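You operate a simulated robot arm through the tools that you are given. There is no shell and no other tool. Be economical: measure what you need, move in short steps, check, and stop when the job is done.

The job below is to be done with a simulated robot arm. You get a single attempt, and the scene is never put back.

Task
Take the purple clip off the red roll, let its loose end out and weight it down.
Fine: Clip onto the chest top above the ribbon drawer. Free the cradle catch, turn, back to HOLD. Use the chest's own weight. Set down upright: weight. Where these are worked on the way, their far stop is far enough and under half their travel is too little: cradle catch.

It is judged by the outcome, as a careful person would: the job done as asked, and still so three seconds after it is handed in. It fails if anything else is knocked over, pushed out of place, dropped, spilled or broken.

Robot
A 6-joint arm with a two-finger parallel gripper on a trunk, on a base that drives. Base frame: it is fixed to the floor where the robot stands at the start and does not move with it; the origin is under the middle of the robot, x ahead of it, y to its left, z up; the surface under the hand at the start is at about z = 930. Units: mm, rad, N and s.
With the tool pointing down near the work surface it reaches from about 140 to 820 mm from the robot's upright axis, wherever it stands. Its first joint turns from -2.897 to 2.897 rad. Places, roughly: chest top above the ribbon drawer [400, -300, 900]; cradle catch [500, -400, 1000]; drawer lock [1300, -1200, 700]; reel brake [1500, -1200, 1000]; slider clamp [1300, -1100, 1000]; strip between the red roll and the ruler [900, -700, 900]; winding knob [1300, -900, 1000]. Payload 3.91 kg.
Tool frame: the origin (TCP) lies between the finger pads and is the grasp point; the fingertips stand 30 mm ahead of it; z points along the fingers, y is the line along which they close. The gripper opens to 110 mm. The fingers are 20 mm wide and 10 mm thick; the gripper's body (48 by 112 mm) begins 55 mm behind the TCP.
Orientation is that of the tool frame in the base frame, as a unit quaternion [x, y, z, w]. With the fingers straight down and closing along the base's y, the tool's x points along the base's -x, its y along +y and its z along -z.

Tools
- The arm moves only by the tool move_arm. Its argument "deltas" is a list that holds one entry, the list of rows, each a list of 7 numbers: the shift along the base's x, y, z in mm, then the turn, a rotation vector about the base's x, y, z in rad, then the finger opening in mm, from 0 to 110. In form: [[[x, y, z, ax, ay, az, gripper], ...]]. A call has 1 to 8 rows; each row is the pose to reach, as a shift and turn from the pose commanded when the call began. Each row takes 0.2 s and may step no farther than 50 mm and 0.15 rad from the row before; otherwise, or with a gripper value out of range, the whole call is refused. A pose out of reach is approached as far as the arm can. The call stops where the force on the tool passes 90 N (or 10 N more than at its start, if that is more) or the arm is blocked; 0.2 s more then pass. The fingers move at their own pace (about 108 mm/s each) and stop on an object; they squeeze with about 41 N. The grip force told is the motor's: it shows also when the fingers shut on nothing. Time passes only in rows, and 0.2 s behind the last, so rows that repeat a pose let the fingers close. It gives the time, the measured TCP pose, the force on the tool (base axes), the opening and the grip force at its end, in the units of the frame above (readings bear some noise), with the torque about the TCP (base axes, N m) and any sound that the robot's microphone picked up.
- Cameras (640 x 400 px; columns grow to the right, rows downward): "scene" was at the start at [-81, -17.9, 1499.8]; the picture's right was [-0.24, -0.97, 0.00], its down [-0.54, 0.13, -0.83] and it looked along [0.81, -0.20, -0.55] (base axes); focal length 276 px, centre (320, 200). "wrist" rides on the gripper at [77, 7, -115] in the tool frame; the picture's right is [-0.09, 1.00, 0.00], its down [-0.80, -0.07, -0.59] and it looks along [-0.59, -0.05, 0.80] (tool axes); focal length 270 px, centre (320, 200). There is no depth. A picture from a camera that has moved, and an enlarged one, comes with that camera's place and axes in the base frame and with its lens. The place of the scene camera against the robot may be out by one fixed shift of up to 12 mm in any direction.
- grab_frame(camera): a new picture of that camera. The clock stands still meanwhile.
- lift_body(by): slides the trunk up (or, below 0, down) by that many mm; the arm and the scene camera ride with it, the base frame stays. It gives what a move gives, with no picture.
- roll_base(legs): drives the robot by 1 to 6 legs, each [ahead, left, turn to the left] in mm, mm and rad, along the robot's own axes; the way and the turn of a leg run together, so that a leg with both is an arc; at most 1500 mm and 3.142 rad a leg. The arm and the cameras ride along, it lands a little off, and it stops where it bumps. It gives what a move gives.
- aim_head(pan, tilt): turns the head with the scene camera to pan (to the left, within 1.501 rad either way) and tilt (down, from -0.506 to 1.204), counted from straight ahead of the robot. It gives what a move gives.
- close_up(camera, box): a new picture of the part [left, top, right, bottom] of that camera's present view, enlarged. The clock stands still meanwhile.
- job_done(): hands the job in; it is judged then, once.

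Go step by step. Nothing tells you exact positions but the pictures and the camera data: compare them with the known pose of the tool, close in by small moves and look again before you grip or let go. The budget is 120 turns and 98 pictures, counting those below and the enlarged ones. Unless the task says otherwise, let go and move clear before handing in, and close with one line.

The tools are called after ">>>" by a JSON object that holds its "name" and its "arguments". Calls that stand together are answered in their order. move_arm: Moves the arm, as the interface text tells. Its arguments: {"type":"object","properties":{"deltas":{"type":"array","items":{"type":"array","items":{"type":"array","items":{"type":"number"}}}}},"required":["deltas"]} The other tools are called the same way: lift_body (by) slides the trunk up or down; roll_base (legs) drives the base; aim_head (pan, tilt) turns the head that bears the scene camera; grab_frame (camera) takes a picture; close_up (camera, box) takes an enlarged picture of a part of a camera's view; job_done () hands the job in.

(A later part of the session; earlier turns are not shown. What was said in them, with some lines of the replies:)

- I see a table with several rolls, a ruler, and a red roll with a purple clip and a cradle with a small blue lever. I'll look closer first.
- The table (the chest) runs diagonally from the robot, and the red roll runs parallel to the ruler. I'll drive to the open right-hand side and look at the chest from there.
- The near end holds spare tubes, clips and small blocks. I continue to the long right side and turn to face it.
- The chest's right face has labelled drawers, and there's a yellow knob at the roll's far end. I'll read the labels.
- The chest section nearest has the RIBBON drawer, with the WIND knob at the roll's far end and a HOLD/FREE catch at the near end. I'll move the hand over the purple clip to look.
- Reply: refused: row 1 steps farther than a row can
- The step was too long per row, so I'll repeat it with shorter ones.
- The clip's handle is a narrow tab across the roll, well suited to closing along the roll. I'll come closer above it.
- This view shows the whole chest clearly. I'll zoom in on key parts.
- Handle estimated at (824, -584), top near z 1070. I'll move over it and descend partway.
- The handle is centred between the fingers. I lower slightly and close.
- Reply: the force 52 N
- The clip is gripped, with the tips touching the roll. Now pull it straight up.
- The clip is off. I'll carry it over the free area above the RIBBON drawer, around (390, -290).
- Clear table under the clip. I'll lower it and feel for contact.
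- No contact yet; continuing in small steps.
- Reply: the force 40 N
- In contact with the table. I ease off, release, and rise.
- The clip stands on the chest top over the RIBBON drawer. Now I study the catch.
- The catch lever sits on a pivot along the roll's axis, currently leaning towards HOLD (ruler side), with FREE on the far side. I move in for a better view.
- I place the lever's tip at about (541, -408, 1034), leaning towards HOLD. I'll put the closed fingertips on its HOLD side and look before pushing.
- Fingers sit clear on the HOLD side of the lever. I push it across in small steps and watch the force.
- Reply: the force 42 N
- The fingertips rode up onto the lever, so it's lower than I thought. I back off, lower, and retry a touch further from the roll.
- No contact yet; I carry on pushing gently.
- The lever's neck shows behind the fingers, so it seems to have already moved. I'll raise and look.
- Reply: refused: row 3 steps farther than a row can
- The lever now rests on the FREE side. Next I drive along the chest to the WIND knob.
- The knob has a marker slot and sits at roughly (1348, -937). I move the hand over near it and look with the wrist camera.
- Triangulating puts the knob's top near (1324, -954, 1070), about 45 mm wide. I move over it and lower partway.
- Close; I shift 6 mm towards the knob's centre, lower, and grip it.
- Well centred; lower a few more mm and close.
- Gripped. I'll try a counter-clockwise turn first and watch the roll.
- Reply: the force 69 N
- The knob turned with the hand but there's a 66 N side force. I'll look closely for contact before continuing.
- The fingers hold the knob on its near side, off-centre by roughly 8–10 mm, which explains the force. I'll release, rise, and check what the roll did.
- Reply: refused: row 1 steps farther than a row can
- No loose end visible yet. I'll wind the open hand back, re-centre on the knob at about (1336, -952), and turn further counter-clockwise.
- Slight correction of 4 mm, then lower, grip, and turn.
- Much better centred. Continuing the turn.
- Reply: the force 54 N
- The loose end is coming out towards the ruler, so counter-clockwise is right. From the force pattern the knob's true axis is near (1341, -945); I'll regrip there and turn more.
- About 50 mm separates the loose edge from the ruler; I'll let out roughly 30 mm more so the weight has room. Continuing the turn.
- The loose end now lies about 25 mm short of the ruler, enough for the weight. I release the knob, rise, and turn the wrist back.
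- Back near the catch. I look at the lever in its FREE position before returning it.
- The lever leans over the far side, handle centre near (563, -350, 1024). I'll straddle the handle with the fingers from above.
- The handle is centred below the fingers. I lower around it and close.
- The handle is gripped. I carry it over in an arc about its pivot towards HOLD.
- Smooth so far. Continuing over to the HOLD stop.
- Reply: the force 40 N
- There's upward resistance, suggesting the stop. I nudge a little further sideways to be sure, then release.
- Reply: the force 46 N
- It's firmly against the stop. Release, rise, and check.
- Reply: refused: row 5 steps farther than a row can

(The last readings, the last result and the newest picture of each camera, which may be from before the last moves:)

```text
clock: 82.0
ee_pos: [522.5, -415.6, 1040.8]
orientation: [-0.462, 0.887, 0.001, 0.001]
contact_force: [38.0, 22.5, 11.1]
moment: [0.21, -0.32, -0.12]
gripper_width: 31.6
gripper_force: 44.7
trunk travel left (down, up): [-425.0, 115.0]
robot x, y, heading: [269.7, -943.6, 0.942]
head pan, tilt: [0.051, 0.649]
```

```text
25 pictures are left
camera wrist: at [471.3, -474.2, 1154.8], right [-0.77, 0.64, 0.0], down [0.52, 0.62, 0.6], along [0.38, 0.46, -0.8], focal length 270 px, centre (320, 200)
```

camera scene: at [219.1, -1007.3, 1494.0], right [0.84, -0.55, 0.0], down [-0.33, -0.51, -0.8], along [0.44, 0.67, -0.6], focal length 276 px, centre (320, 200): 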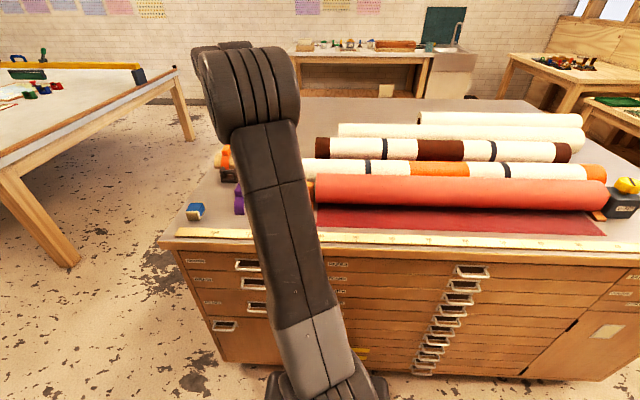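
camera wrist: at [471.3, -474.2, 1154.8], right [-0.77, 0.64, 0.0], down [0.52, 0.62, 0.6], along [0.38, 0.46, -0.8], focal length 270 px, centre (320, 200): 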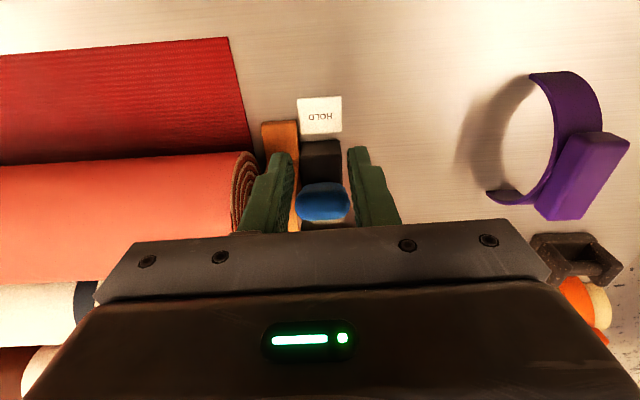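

>>> {"name": "move_arm", "arguments": {"deltas": [[[3, 4, 0, 0, 0, 0, 10], [3, 4, 0, 0, 0, 0, 50], [3, 4, 0, 0, 0, 0, 66], [3, 4, 45, 0, 0, 0, 66], [-17, 24, 85, 0, 0, 0, 66], [-45, 50, 110, 0, 0, 0, 66], [-72, 88, 110, 0, 0, 0, 90], [-98, 128, 110, 0, 0, 0, 90]]]}}

>>> {"name": "grab_frame", "arguments": {"camera": "wrist"}}

```text
clock: 83.8
ee_pos: [419.2, -288.1, 1151.6]
orientation: [-0.463, 0.887, 0.0, 0.0]
contact_force: [0.4, -0.1, -0.1]
moment: [-0.02, -0.02, -0.01]
gripper_width: 90.3
gripper_force: 0.1
trunk travel left (down, up): [-425.0, 115.0]
robot x, y, heading: [268.9, -943.8, 0.941]
head pan, tilt: [0.051, 0.649]
```

```text
24 pictures are left
camera wrist: at [367.5, -347.6, 1265.5], right [-0.77, 0.64, 0.0], down [0.52, 0.62, 0.59], along [0.38, 0.45, -0.8], focal length 270 px, centre (320, 200)
```

wrist: 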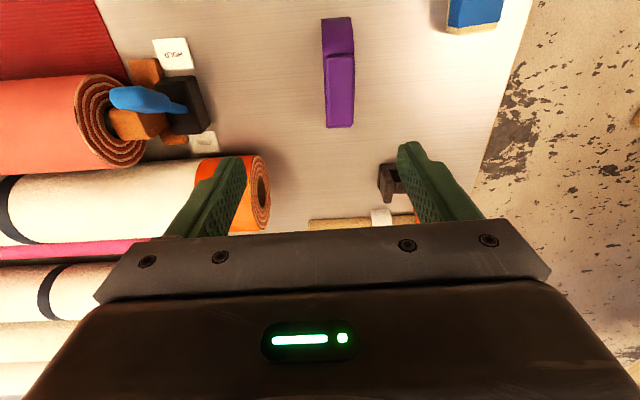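

The catch is back at HOLD as it was originally. Next is the black iron weight; it's near the reach limit, so I'll drive left and slightly closer.

>>> {"name": "roll_base", "arguments": {"legs": [[60, 280, 0]]}}

>>> {"name": "move_arm", "arguments": {"deltas": [[[35, -15, 0, 0, 0, 0, 110], [70, -35, 0, 0, 0, 0, 110], [105, -55, 0, 0, 0, 0, 110], [140, -75, 0, 0, 0, 0, 110], [140, -75, 0, 0, 0, 0, 110]]]}}

>>> {"name": "grab_frame", "arguments": {"camera": "wrist"}}

```text
clock: 85.8
ee_pos: [223.3, -74.1, 1151.4]
orientation: [-0.464, 0.886, 0.0, 0.001]
contact_force: [-0.8, 0.1, -0.4]
moment: [-0.01, 0.0, 0.02]
gripper_width: 90.3
gripper_force: 0.1
trunk travel left (down, up): [-425.0, 115.0]
robot x, y, heading: [72.7, -731.7, 0.946]
head pan, tilt: [0.051, 0.649]
```

```text
clock: 87.0
ee_pos: [363.6, -151.1, 1152.1]
orientation: [-0.464, 0.886, 0.0, 0.0]
contact_force: [-0.3, -0.4, 0.1]
moment: [0.03, 0.0, 0.02]
gripper_width: 110.0
gripper_force: 0.0
trunk travel left (down, up): [-425.0, 115.0]
robot x, y, heading: [75.2, -734.8, 0.944]
head pan, tilt: [0.051, 0.649]
```

```text
23 pictures are left
camera wrist: at [313.4, -209.1, 1266.2], right [-0.77, 0.64, 0.0], down [0.51, 0.62, 0.59], along [0.38, 0.46, -0.8], focal length 270 px, centre (320, 200)
```

wrist: 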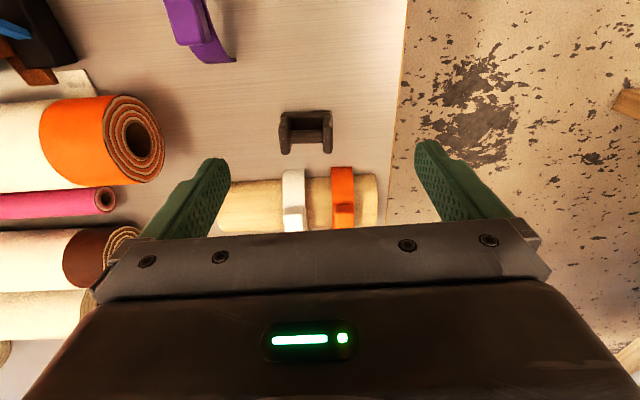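

>>> {"name": "close_up", "arguments": {"camera": "wrist", "box": [250, 80, 370, 180]}}

>>> {"name": "aim_head", "arguments": {"pan": -0.2, "tilt": 0.65}}

>>> {"name": "grab_frame", "arguments": {"camera": "scene"}}

```text
4.00 times, centred on (310, 130) of wrist
camera zoom: at [313.4, -209.1, 1266.2], right [-0.77, 0.64, 0.0], down [0.51, 0.62, 0.59], along [0.38, 0.46, -0.8], focal length 1081 px, centre (360, 480)
```

zoom: 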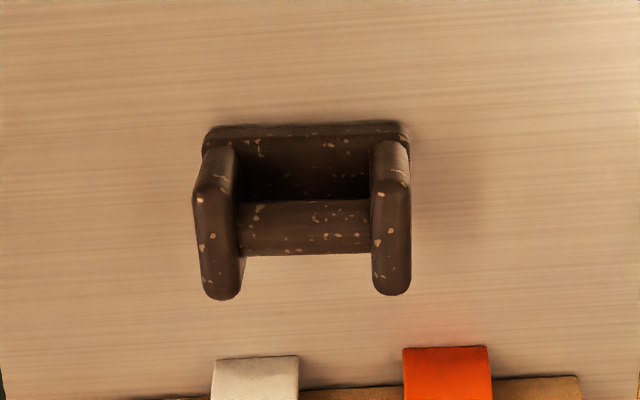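

```text
clock: 87.7
ee_pos: [363.6, -151.0, 1151.5]
orientation: [-0.463, 0.886, 0.0, 0.001]
contact_force: [0.9, 0.1, -0.4]
moment: [-0.03, 0.02, -0.02]
gripper_width: 110.0
gripper_force: 0.0
trunk travel left (down, up): [-425.0, 115.0]
robot x, y, heading: [73.7, -726.5, 0.947]
head pan, tilt: [-0.201, 0.649]
```

```text
21 pictures are left
camera scene: at [41.9, -806.4, 1494.0], right [0.68, -0.74, 0.0], down [-0.44, -0.41, -0.8], along [0.59, 0.54, -0.6], focal length 276 px, centre (320, 200)
```

scene: 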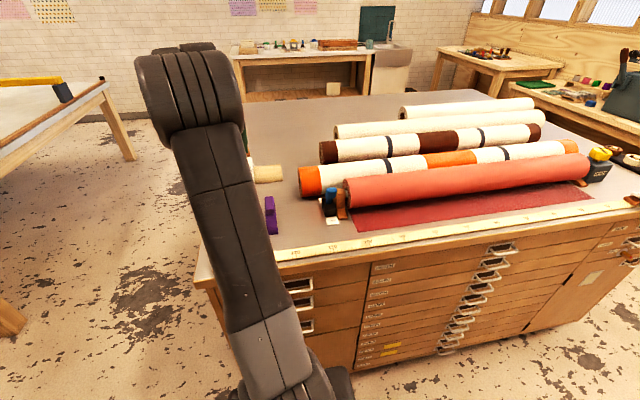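

The weight stands upright: a base with two end plates and a bar. I'll grip it across its end plates (along the same axis), so I move above it.

>>> {"name": "move_arm", "arguments": {"deltas": [[[22, 15, -25, 0, 0, 0, 110], [44, 30, -50, 0, 0, 0, 110], [44, 30, -95, 0, 0, 0, 110], [44, 30, -95, 0, 0, 0, 110]]]}}

>>> {"name": "grab_frame", "arguments": {"camera": "wrist"}}

```text
clock: 88.7
ee_pos: [409.3, -119.1, 1056.3]
orientation: [-0.463, 0.886, 0.0, -0.001]
contact_force: [-0.4, 0.0, 0.1]
moment: [-0.01, -0.04, -0.01]
gripper_width: 110.0
gripper_force: 0.0
trunk travel left (down, up): [-425.0, 115.0]
robot x, y, heading: [74.0, -726.3, 0.945]
head pan, tilt: [-0.201, 0.649]
```

```text
20 pictures are left
camera wrist: at [357.9, -178.4, 1170.7], right [-0.77, 0.64, 0.0], down [0.51, 0.62, 0.59], along [0.38, 0.46, -0.8], focal length 270 px, centre (320, 200)
```

wrist: 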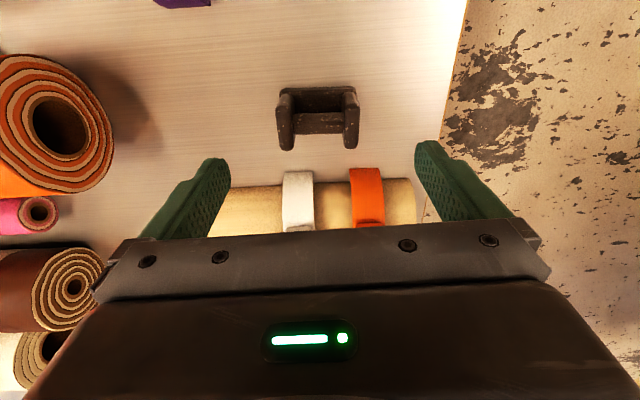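

Aligned. Lower towards the weight and check again.

>>> {"name": "move_arm", "arguments": {"deltas": [[[0, 0, -30, 0, 0, 0, 110], [0, 0, -60, 0, 0, 0, 110], [0, 0, -75, 0, 0, 0, 110], [0, 0, -75, 0, 0, 0, 110]]]}}

>>> {"name": "grab_frame", "arguments": {"camera": "wrist"}}

```text
clock: 89.7
ee_pos: [408.3, -120.1, 982.0]
orientation: [-0.464, 0.886, 0.0, 0.0]
contact_force: [0.2, 0.4, 0.7]
moment: [0.01, 0.01, 0.02]
gripper_width: 110.1
gripper_force: 0.0
trunk travel left (down, up): [-425.0, 115.0]
robot x, y, heading: [74.1, -729.1, 0.944]
head pan, tilt: [-0.201, 0.649]
```

```text
19 pictures are left
camera wrist: at [357.7, -179.0, 1095.8], right [-0.77, 0.64, 0.0], down [0.51, 0.62, 0.59], along [0.38, 0.46, -0.8], focal length 270 px, centre (320, 200)
```

wrist: 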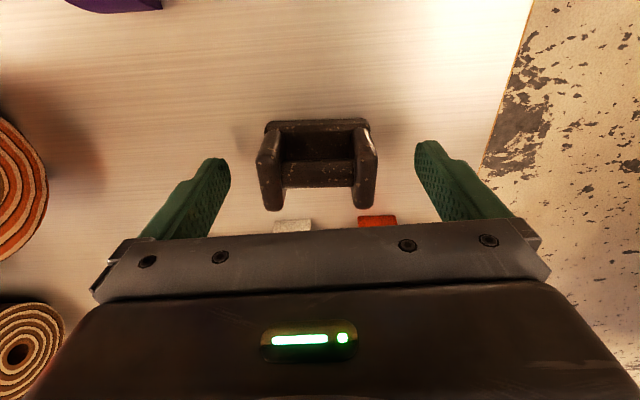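

>>> {"name": "move_arm", "arguments": {"deltas": [[[0, 0, -10, 0, 0, 0, 110], [0, 0, -12, 0, 0, 0, 80], [0, 0, -12, 0, 0, 0, 50], [0, 0, -12, 0, 0, 0, 40], [0, 0, -12, 0, 0, 0, 40]]]}}

>>> {"name": "grab_frame", "arguments": {"camera": "wrist"}}

```text
clock: 90.9
ee_pos: [408.3, -120.0, 970.2]
orientation: [-0.463, 0.886, 0.001, 0.0]
contact_force: [0.2, -0.8, 1.3]
moment: [-0.08, -0.1, -0.07]
gripper_width: 64.5
gripper_force: 41.1
trunk travel left (down, up): [-425.0, 115.0]
robot x, y, heading: [77.9, -729.6, 0.945]
head pan, tilt: [-0.201, 0.649]
```

```text
18 pictures are left
camera wrist: at [357.5, -178.9, 1084.2], right [-0.77, 0.64, 0.0], down [0.51, 0.62, 0.59], along [0.38, 0.46, -0.8], focal length 270 px, centre (320, 200)
```

wrist: 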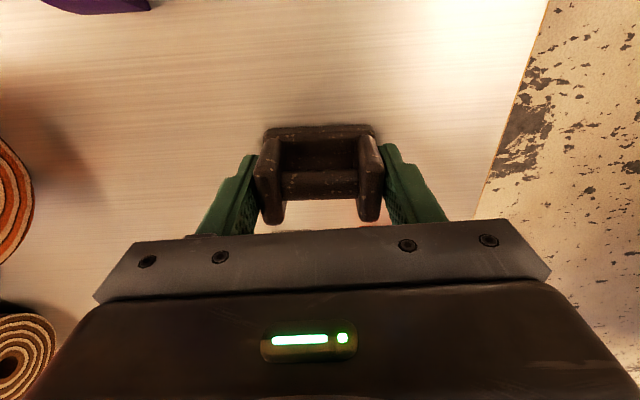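

Gripped at 64.5 mm. Lifting and checking the hold.

>>> {"name": "move_arm", "arguments": {"deltas": [[[0, 0, 12, 0, 0, 0, 40], [0, 0, 40, 0, 0, 0, 40], [0, 0, 85, 0, 0, 0, 40], [0, 0, 130, 0, 0, 0, 40], [0, 0, 170, 0, 0, 0, 40], [0, 0, 170, 0, 0, 0, 40]]]}}

>>> {"name": "grab_frame", "arguments": {"camera": "wrist"}}

```text
clock: 92.3
ee_pos: [407.8, -120.2, 1138.7]
orientation: [-0.463, 0.886, 0.0, -0.001]
contact_force: [0.2, -0.3, -6.0]
moment: [0.03, 0.03, -0.02]
gripper_width: 64.3
gripper_force: 41.3
trunk travel left (down, up): [-425.0, 115.0]
robot x, y, heading: [78.5, -731.4, 0.944]
head pan, tilt: [-0.201, 0.649]
```

```text
17 pictures are left
camera wrist: at [357.6, -178.5, 1252.6], right [-0.77, 0.64, 0.0], down [0.52, 0.62, 0.59], along [0.38, 0.46, -0.8], focal length 270 px, centre (320, 200)
```

wrist: 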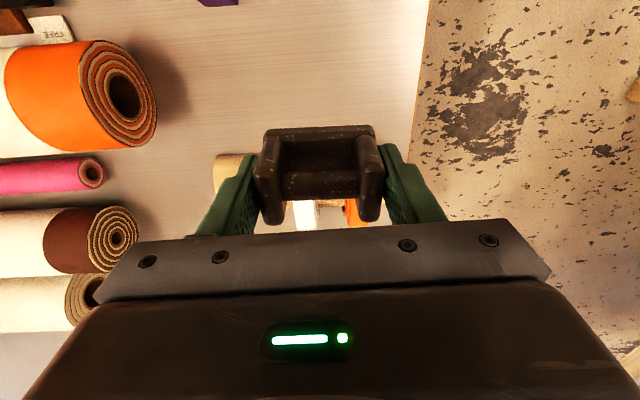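

It holds firmly at about 0.6 kg. I drive back along the chest to the middle of the loose end.

>>> {"name": "roll_base", "arguments": {"legs": [[-40, -560, 0]]}}

>>> {"name": "aim_head", "arguments": {"pan": 0.5, "tilt": 0.65}}

```text
clock: 95.5
ee_pos: [836.2, -479.6, 1138.1]
orientation: [-0.463, 0.886, 0.0, 0.001]
contact_force: [0.2, -0.2, -5.4]
moment: [-0.01, 0.03, 0.01]
gripper_width: 64.4
gripper_force: 41.1
trunk travel left (down, up): [-425.0, 115.0]
robot x, y, heading: [501.7, -1093.7, 0.943]
head pan, tilt: [-0.201, 0.649]
```

```text
clock: 96.6
ee_pos: [834.6, -479.2, 1137.4]
orientation: [-0.464, 0.886, 0.0, 0.0]
contact_force: [0.0, -0.5, -5.5]
moment: [0.04, 0.01, -0.01]
gripper_width: 64.3
gripper_force: 40.8
trunk travel left (down, up): [-425.0, 115.0]
robot x, y, heading: [505.2, -1089.2, 0.945]
head pan, tilt: [0.499, 0.649]
```

Now the hand goes over the strip, aiming at about (888, -715).

>>> {"name": "move_arm", "arguments": {"deltas": [[[9, -40, 0, 0, 0, 0, 40], [18, -80, 0, 0, 0, 0, 40], [27, -120, 0, 0, 0, 0, 40], [36, -160, 0, 0, 0, 0, 40], [45, -200, 0, 0, 0, 0, 40], [53, -236, 0, 0, 0, 0, 40], [53, -236, -30, 0, 0, 0, 40], [53, -236, -30, 0, 0, 0, 40]]]}}

>>> {"name": "grab_frame", "arguments": {"camera": "wrist"}}

>>> {"name": "grab_frame", "arguments": {"camera": "scene"}}

```text
clock: 98.4
ee_pos: [887.8, -715.8, 1108.6]
orientation: [-0.464, 0.886, 0.0, 0.0]
contact_force: [-0.2, 0.1, -4.8]
moment: [0.0, -0.02, 0.02]
gripper_width: 64.0
gripper_force: 40.7
trunk travel left (down, up): [-425.0, 115.0]
robot x, y, heading: [501.2, -1092.5, 0.945]
head pan, tilt: [0.499, 0.649]
```

```text
16 pictures are left
camera wrist: at [838.2, -774.1, 1221.6], right [-0.77, 0.64, 0.0], down [0.52, 0.62, 0.59], along [0.38, 0.46, -0.8], focal length 270 px, centre (320, 200)
```

wrist: 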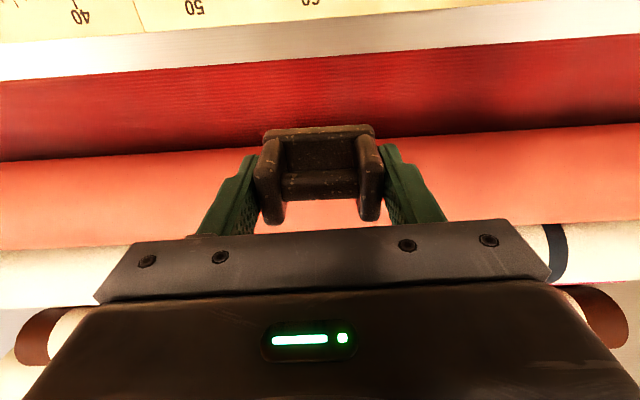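

```text
15 pictures are left
camera scene: at [417.1, -1137.8, 1494.0], right [0.99, -0.13, 0.0], down [-0.08, -0.6, -0.8], along [0.1, 0.79, -0.6], focal length 276 px, centre (320, 200)
```

scene: 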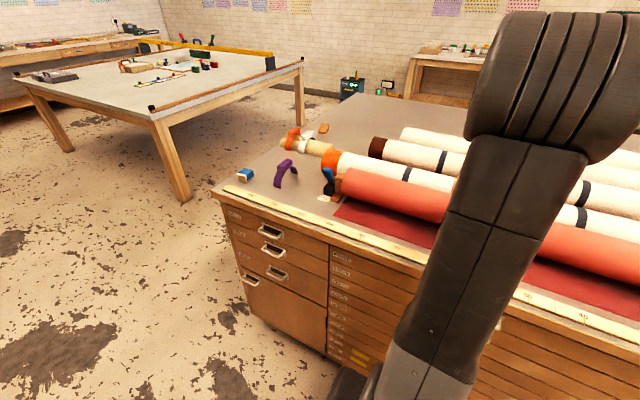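

The weight is positioned over the loose end between the roll and the cloth edge. I lower it.

>>> {"name": "move_arm", "arguments": {"deltas": [[[0, 0, -45, 0, 0, 0, 40], [0, 0, -90, 0, 0, 0, 40], [0, 0, -115, 0, 0, 0, 40], [0, 0, -122, 0, 0, 0, 40], [0, 0, -122, 0, 0, 0, 40]]]}}

>>> {"name": "grab_frame", "arguments": {"camera": "wrist"}}

```text
clock: 99.6
ee_pos: [889.1, -715.6, 986.3]
orientation: [-0.463, 0.886, 0.001, -0.001]
contact_force: [0.3, -0.8, -5.9]
moment: [0.04, -0.01, -0.02]
gripper_width: 63.9
gripper_force: 40.7
trunk travel left (down, up): [-425.0, 115.0]
robot x, y, heading: [500.6, -1091.6, 0.939]
head pan, tilt: [0.499, 0.649]
```

```text
14 pictures are left
camera wrist: at [838.8, -774.1, 1100.6], right [-0.77, 0.64, 0.0], down [0.52, 0.62, 0.59], along [0.38, 0.46, -0.8], focal length 270 px, centre (320, 200)
```

wrist: 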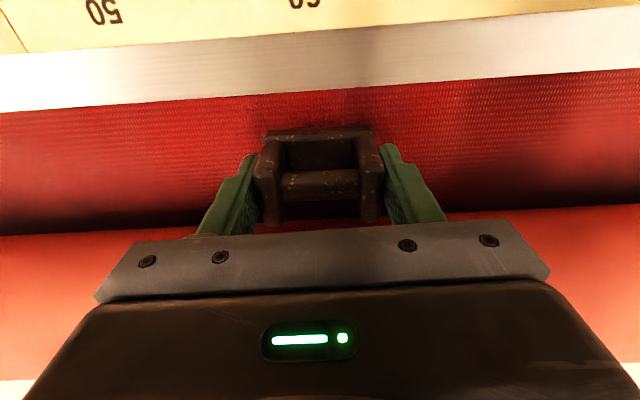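

The weight is just above the cloth, clear of the roll. Lowering to contact.

>>> {"name": "move_arm", "arguments": {"deltas": [[[0, 0, -5, 0, 0, 0, 40], [0, 0, -9, 0, 0, 0, 40], [0, 0, -12, 0, 0, 0, 40], [0, 0, -15, 0, 0, 0, 40]]]}}

```text
clock: 100.6
ee_pos: [888.9, -714.2, 971.5]
orientation: [-0.464, 0.886, -0.001, -0.001]
contact_force: [0.1, 0.9, -6.3]
moment: [0.02, 0.0, 0.01]
gripper_width: 64.1
gripper_force: 40.8
trunk travel left (down, up): [-425.0, 115.0]
robot x, y, heading: [503.6, -1087.4, 0.943]
head pan, tilt: [0.499, 0.649]
```

>>> {"name": "move_arm", "arguments": {"deltas": [[[0, 0, -1.5, 0, 0, 0, 40], [0, 0, -3, 0, 0, 0, 40], [0, 0, -4, 0, 0, 0, 40]]]}}

```text
clock: 101.4
ee_pos: [889.1, -716.1, 970.1]
orientation: [-0.463, 0.886, 0.001, 0.002]
contact_force: [0.3, 2.0, 21.1]
moment: [-0.16, 0.53, -0.22]
gripper_width: 63.9
gripper_force: 41.3
trunk travel left (down, up): [-425.0, 115.0]
robot x, y, heading: [503.2, -1091.2, 0.946]
head pan, tilt: [0.499, 0.649]
```

It's resting. I ease off, open, and rise straight up.

>>> {"name": "move_arm", "arguments": {"deltas": [[[0, 0, 3, 0, 0, 0, 40], [0, 0, 3, 0, 0, 0, 75], [0, 0, 3, 0, 0, 0, 90], [0, 0, 3, 0, 0, 0, 90], [0, 0, 45, 0, 0, 0, 90], [0, 0, 90, 0, 0, 0, 90], [0, 0, 135, 0, 0, 0, 90], [0, 0, 180, 0, 0, 0, 90]]]}}

>>> {"name": "grab_frame", "arguments": {"camera": "wrist"}}

>>> {"name": "close_up", "arguments": {"camera": "scene", "box": [220, 100, 450, 260]}}

```text
clock: 103.2
ee_pos: [888.6, -716.6, 1148.0]
orientation: [-0.464, 0.886, 0.001, 0.0]
contact_force: [0.1, 0.1, -0.7]
moment: [0.0, 0.0, -0.01]
gripper_width: 90.0
gripper_force: 0.1
trunk travel left (down, up): [-425.0, 115.0]
robot x, y, heading: [502.5, -1089.4, 0.94]
head pan, tilt: [0.499, 0.649]
```

```text
13 pictures are left
camera wrist: at [838.1, -775.1, 1263.1], right [-0.77, 0.64, 0.0], down [0.52, 0.62, 0.59], along [0.38, 0.46, -0.8], focal length 270 px, centre (320, 200)
```

wrist: 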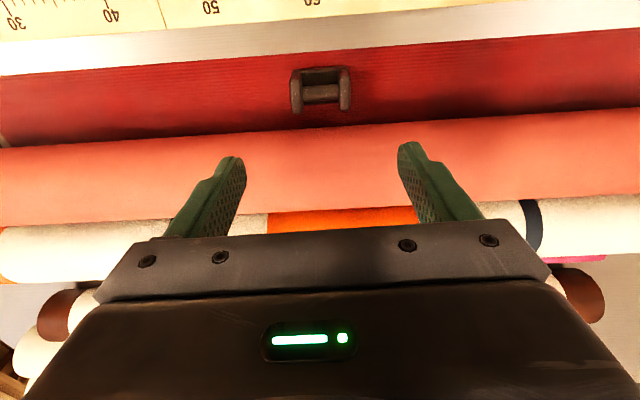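

```text
2.50 times, centred on (335, 180) of scene
camera zoom: at [416.5, -1138.6, 1493.9], right [0.99, -0.13, 0.0], down [-0.08, -0.6, -0.8], along [0.1, 0.79, -0.6], focal length 690 px, centre (282, 250)
```

zoom: 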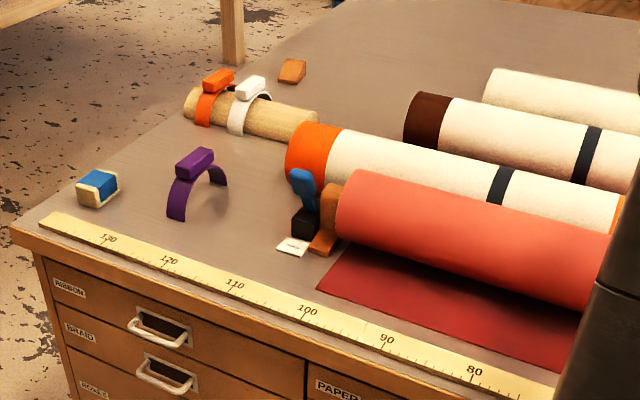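

The clip stands over the RIBBON drawer, the catch is back at HOLD, and the weight sits upright on the let-out end; nothing else has moved. I'll hand it in.

>>> {"name": "job_done", "arguments": {}}

```text
The job is handed in.
```

The job is finished and handed in: the purple clip stands on the chest top above the ribbon drawer, the red roll's loose end is let out, the catch is back at HOLD, and the chest's black iron weight sits upright on the loose end.
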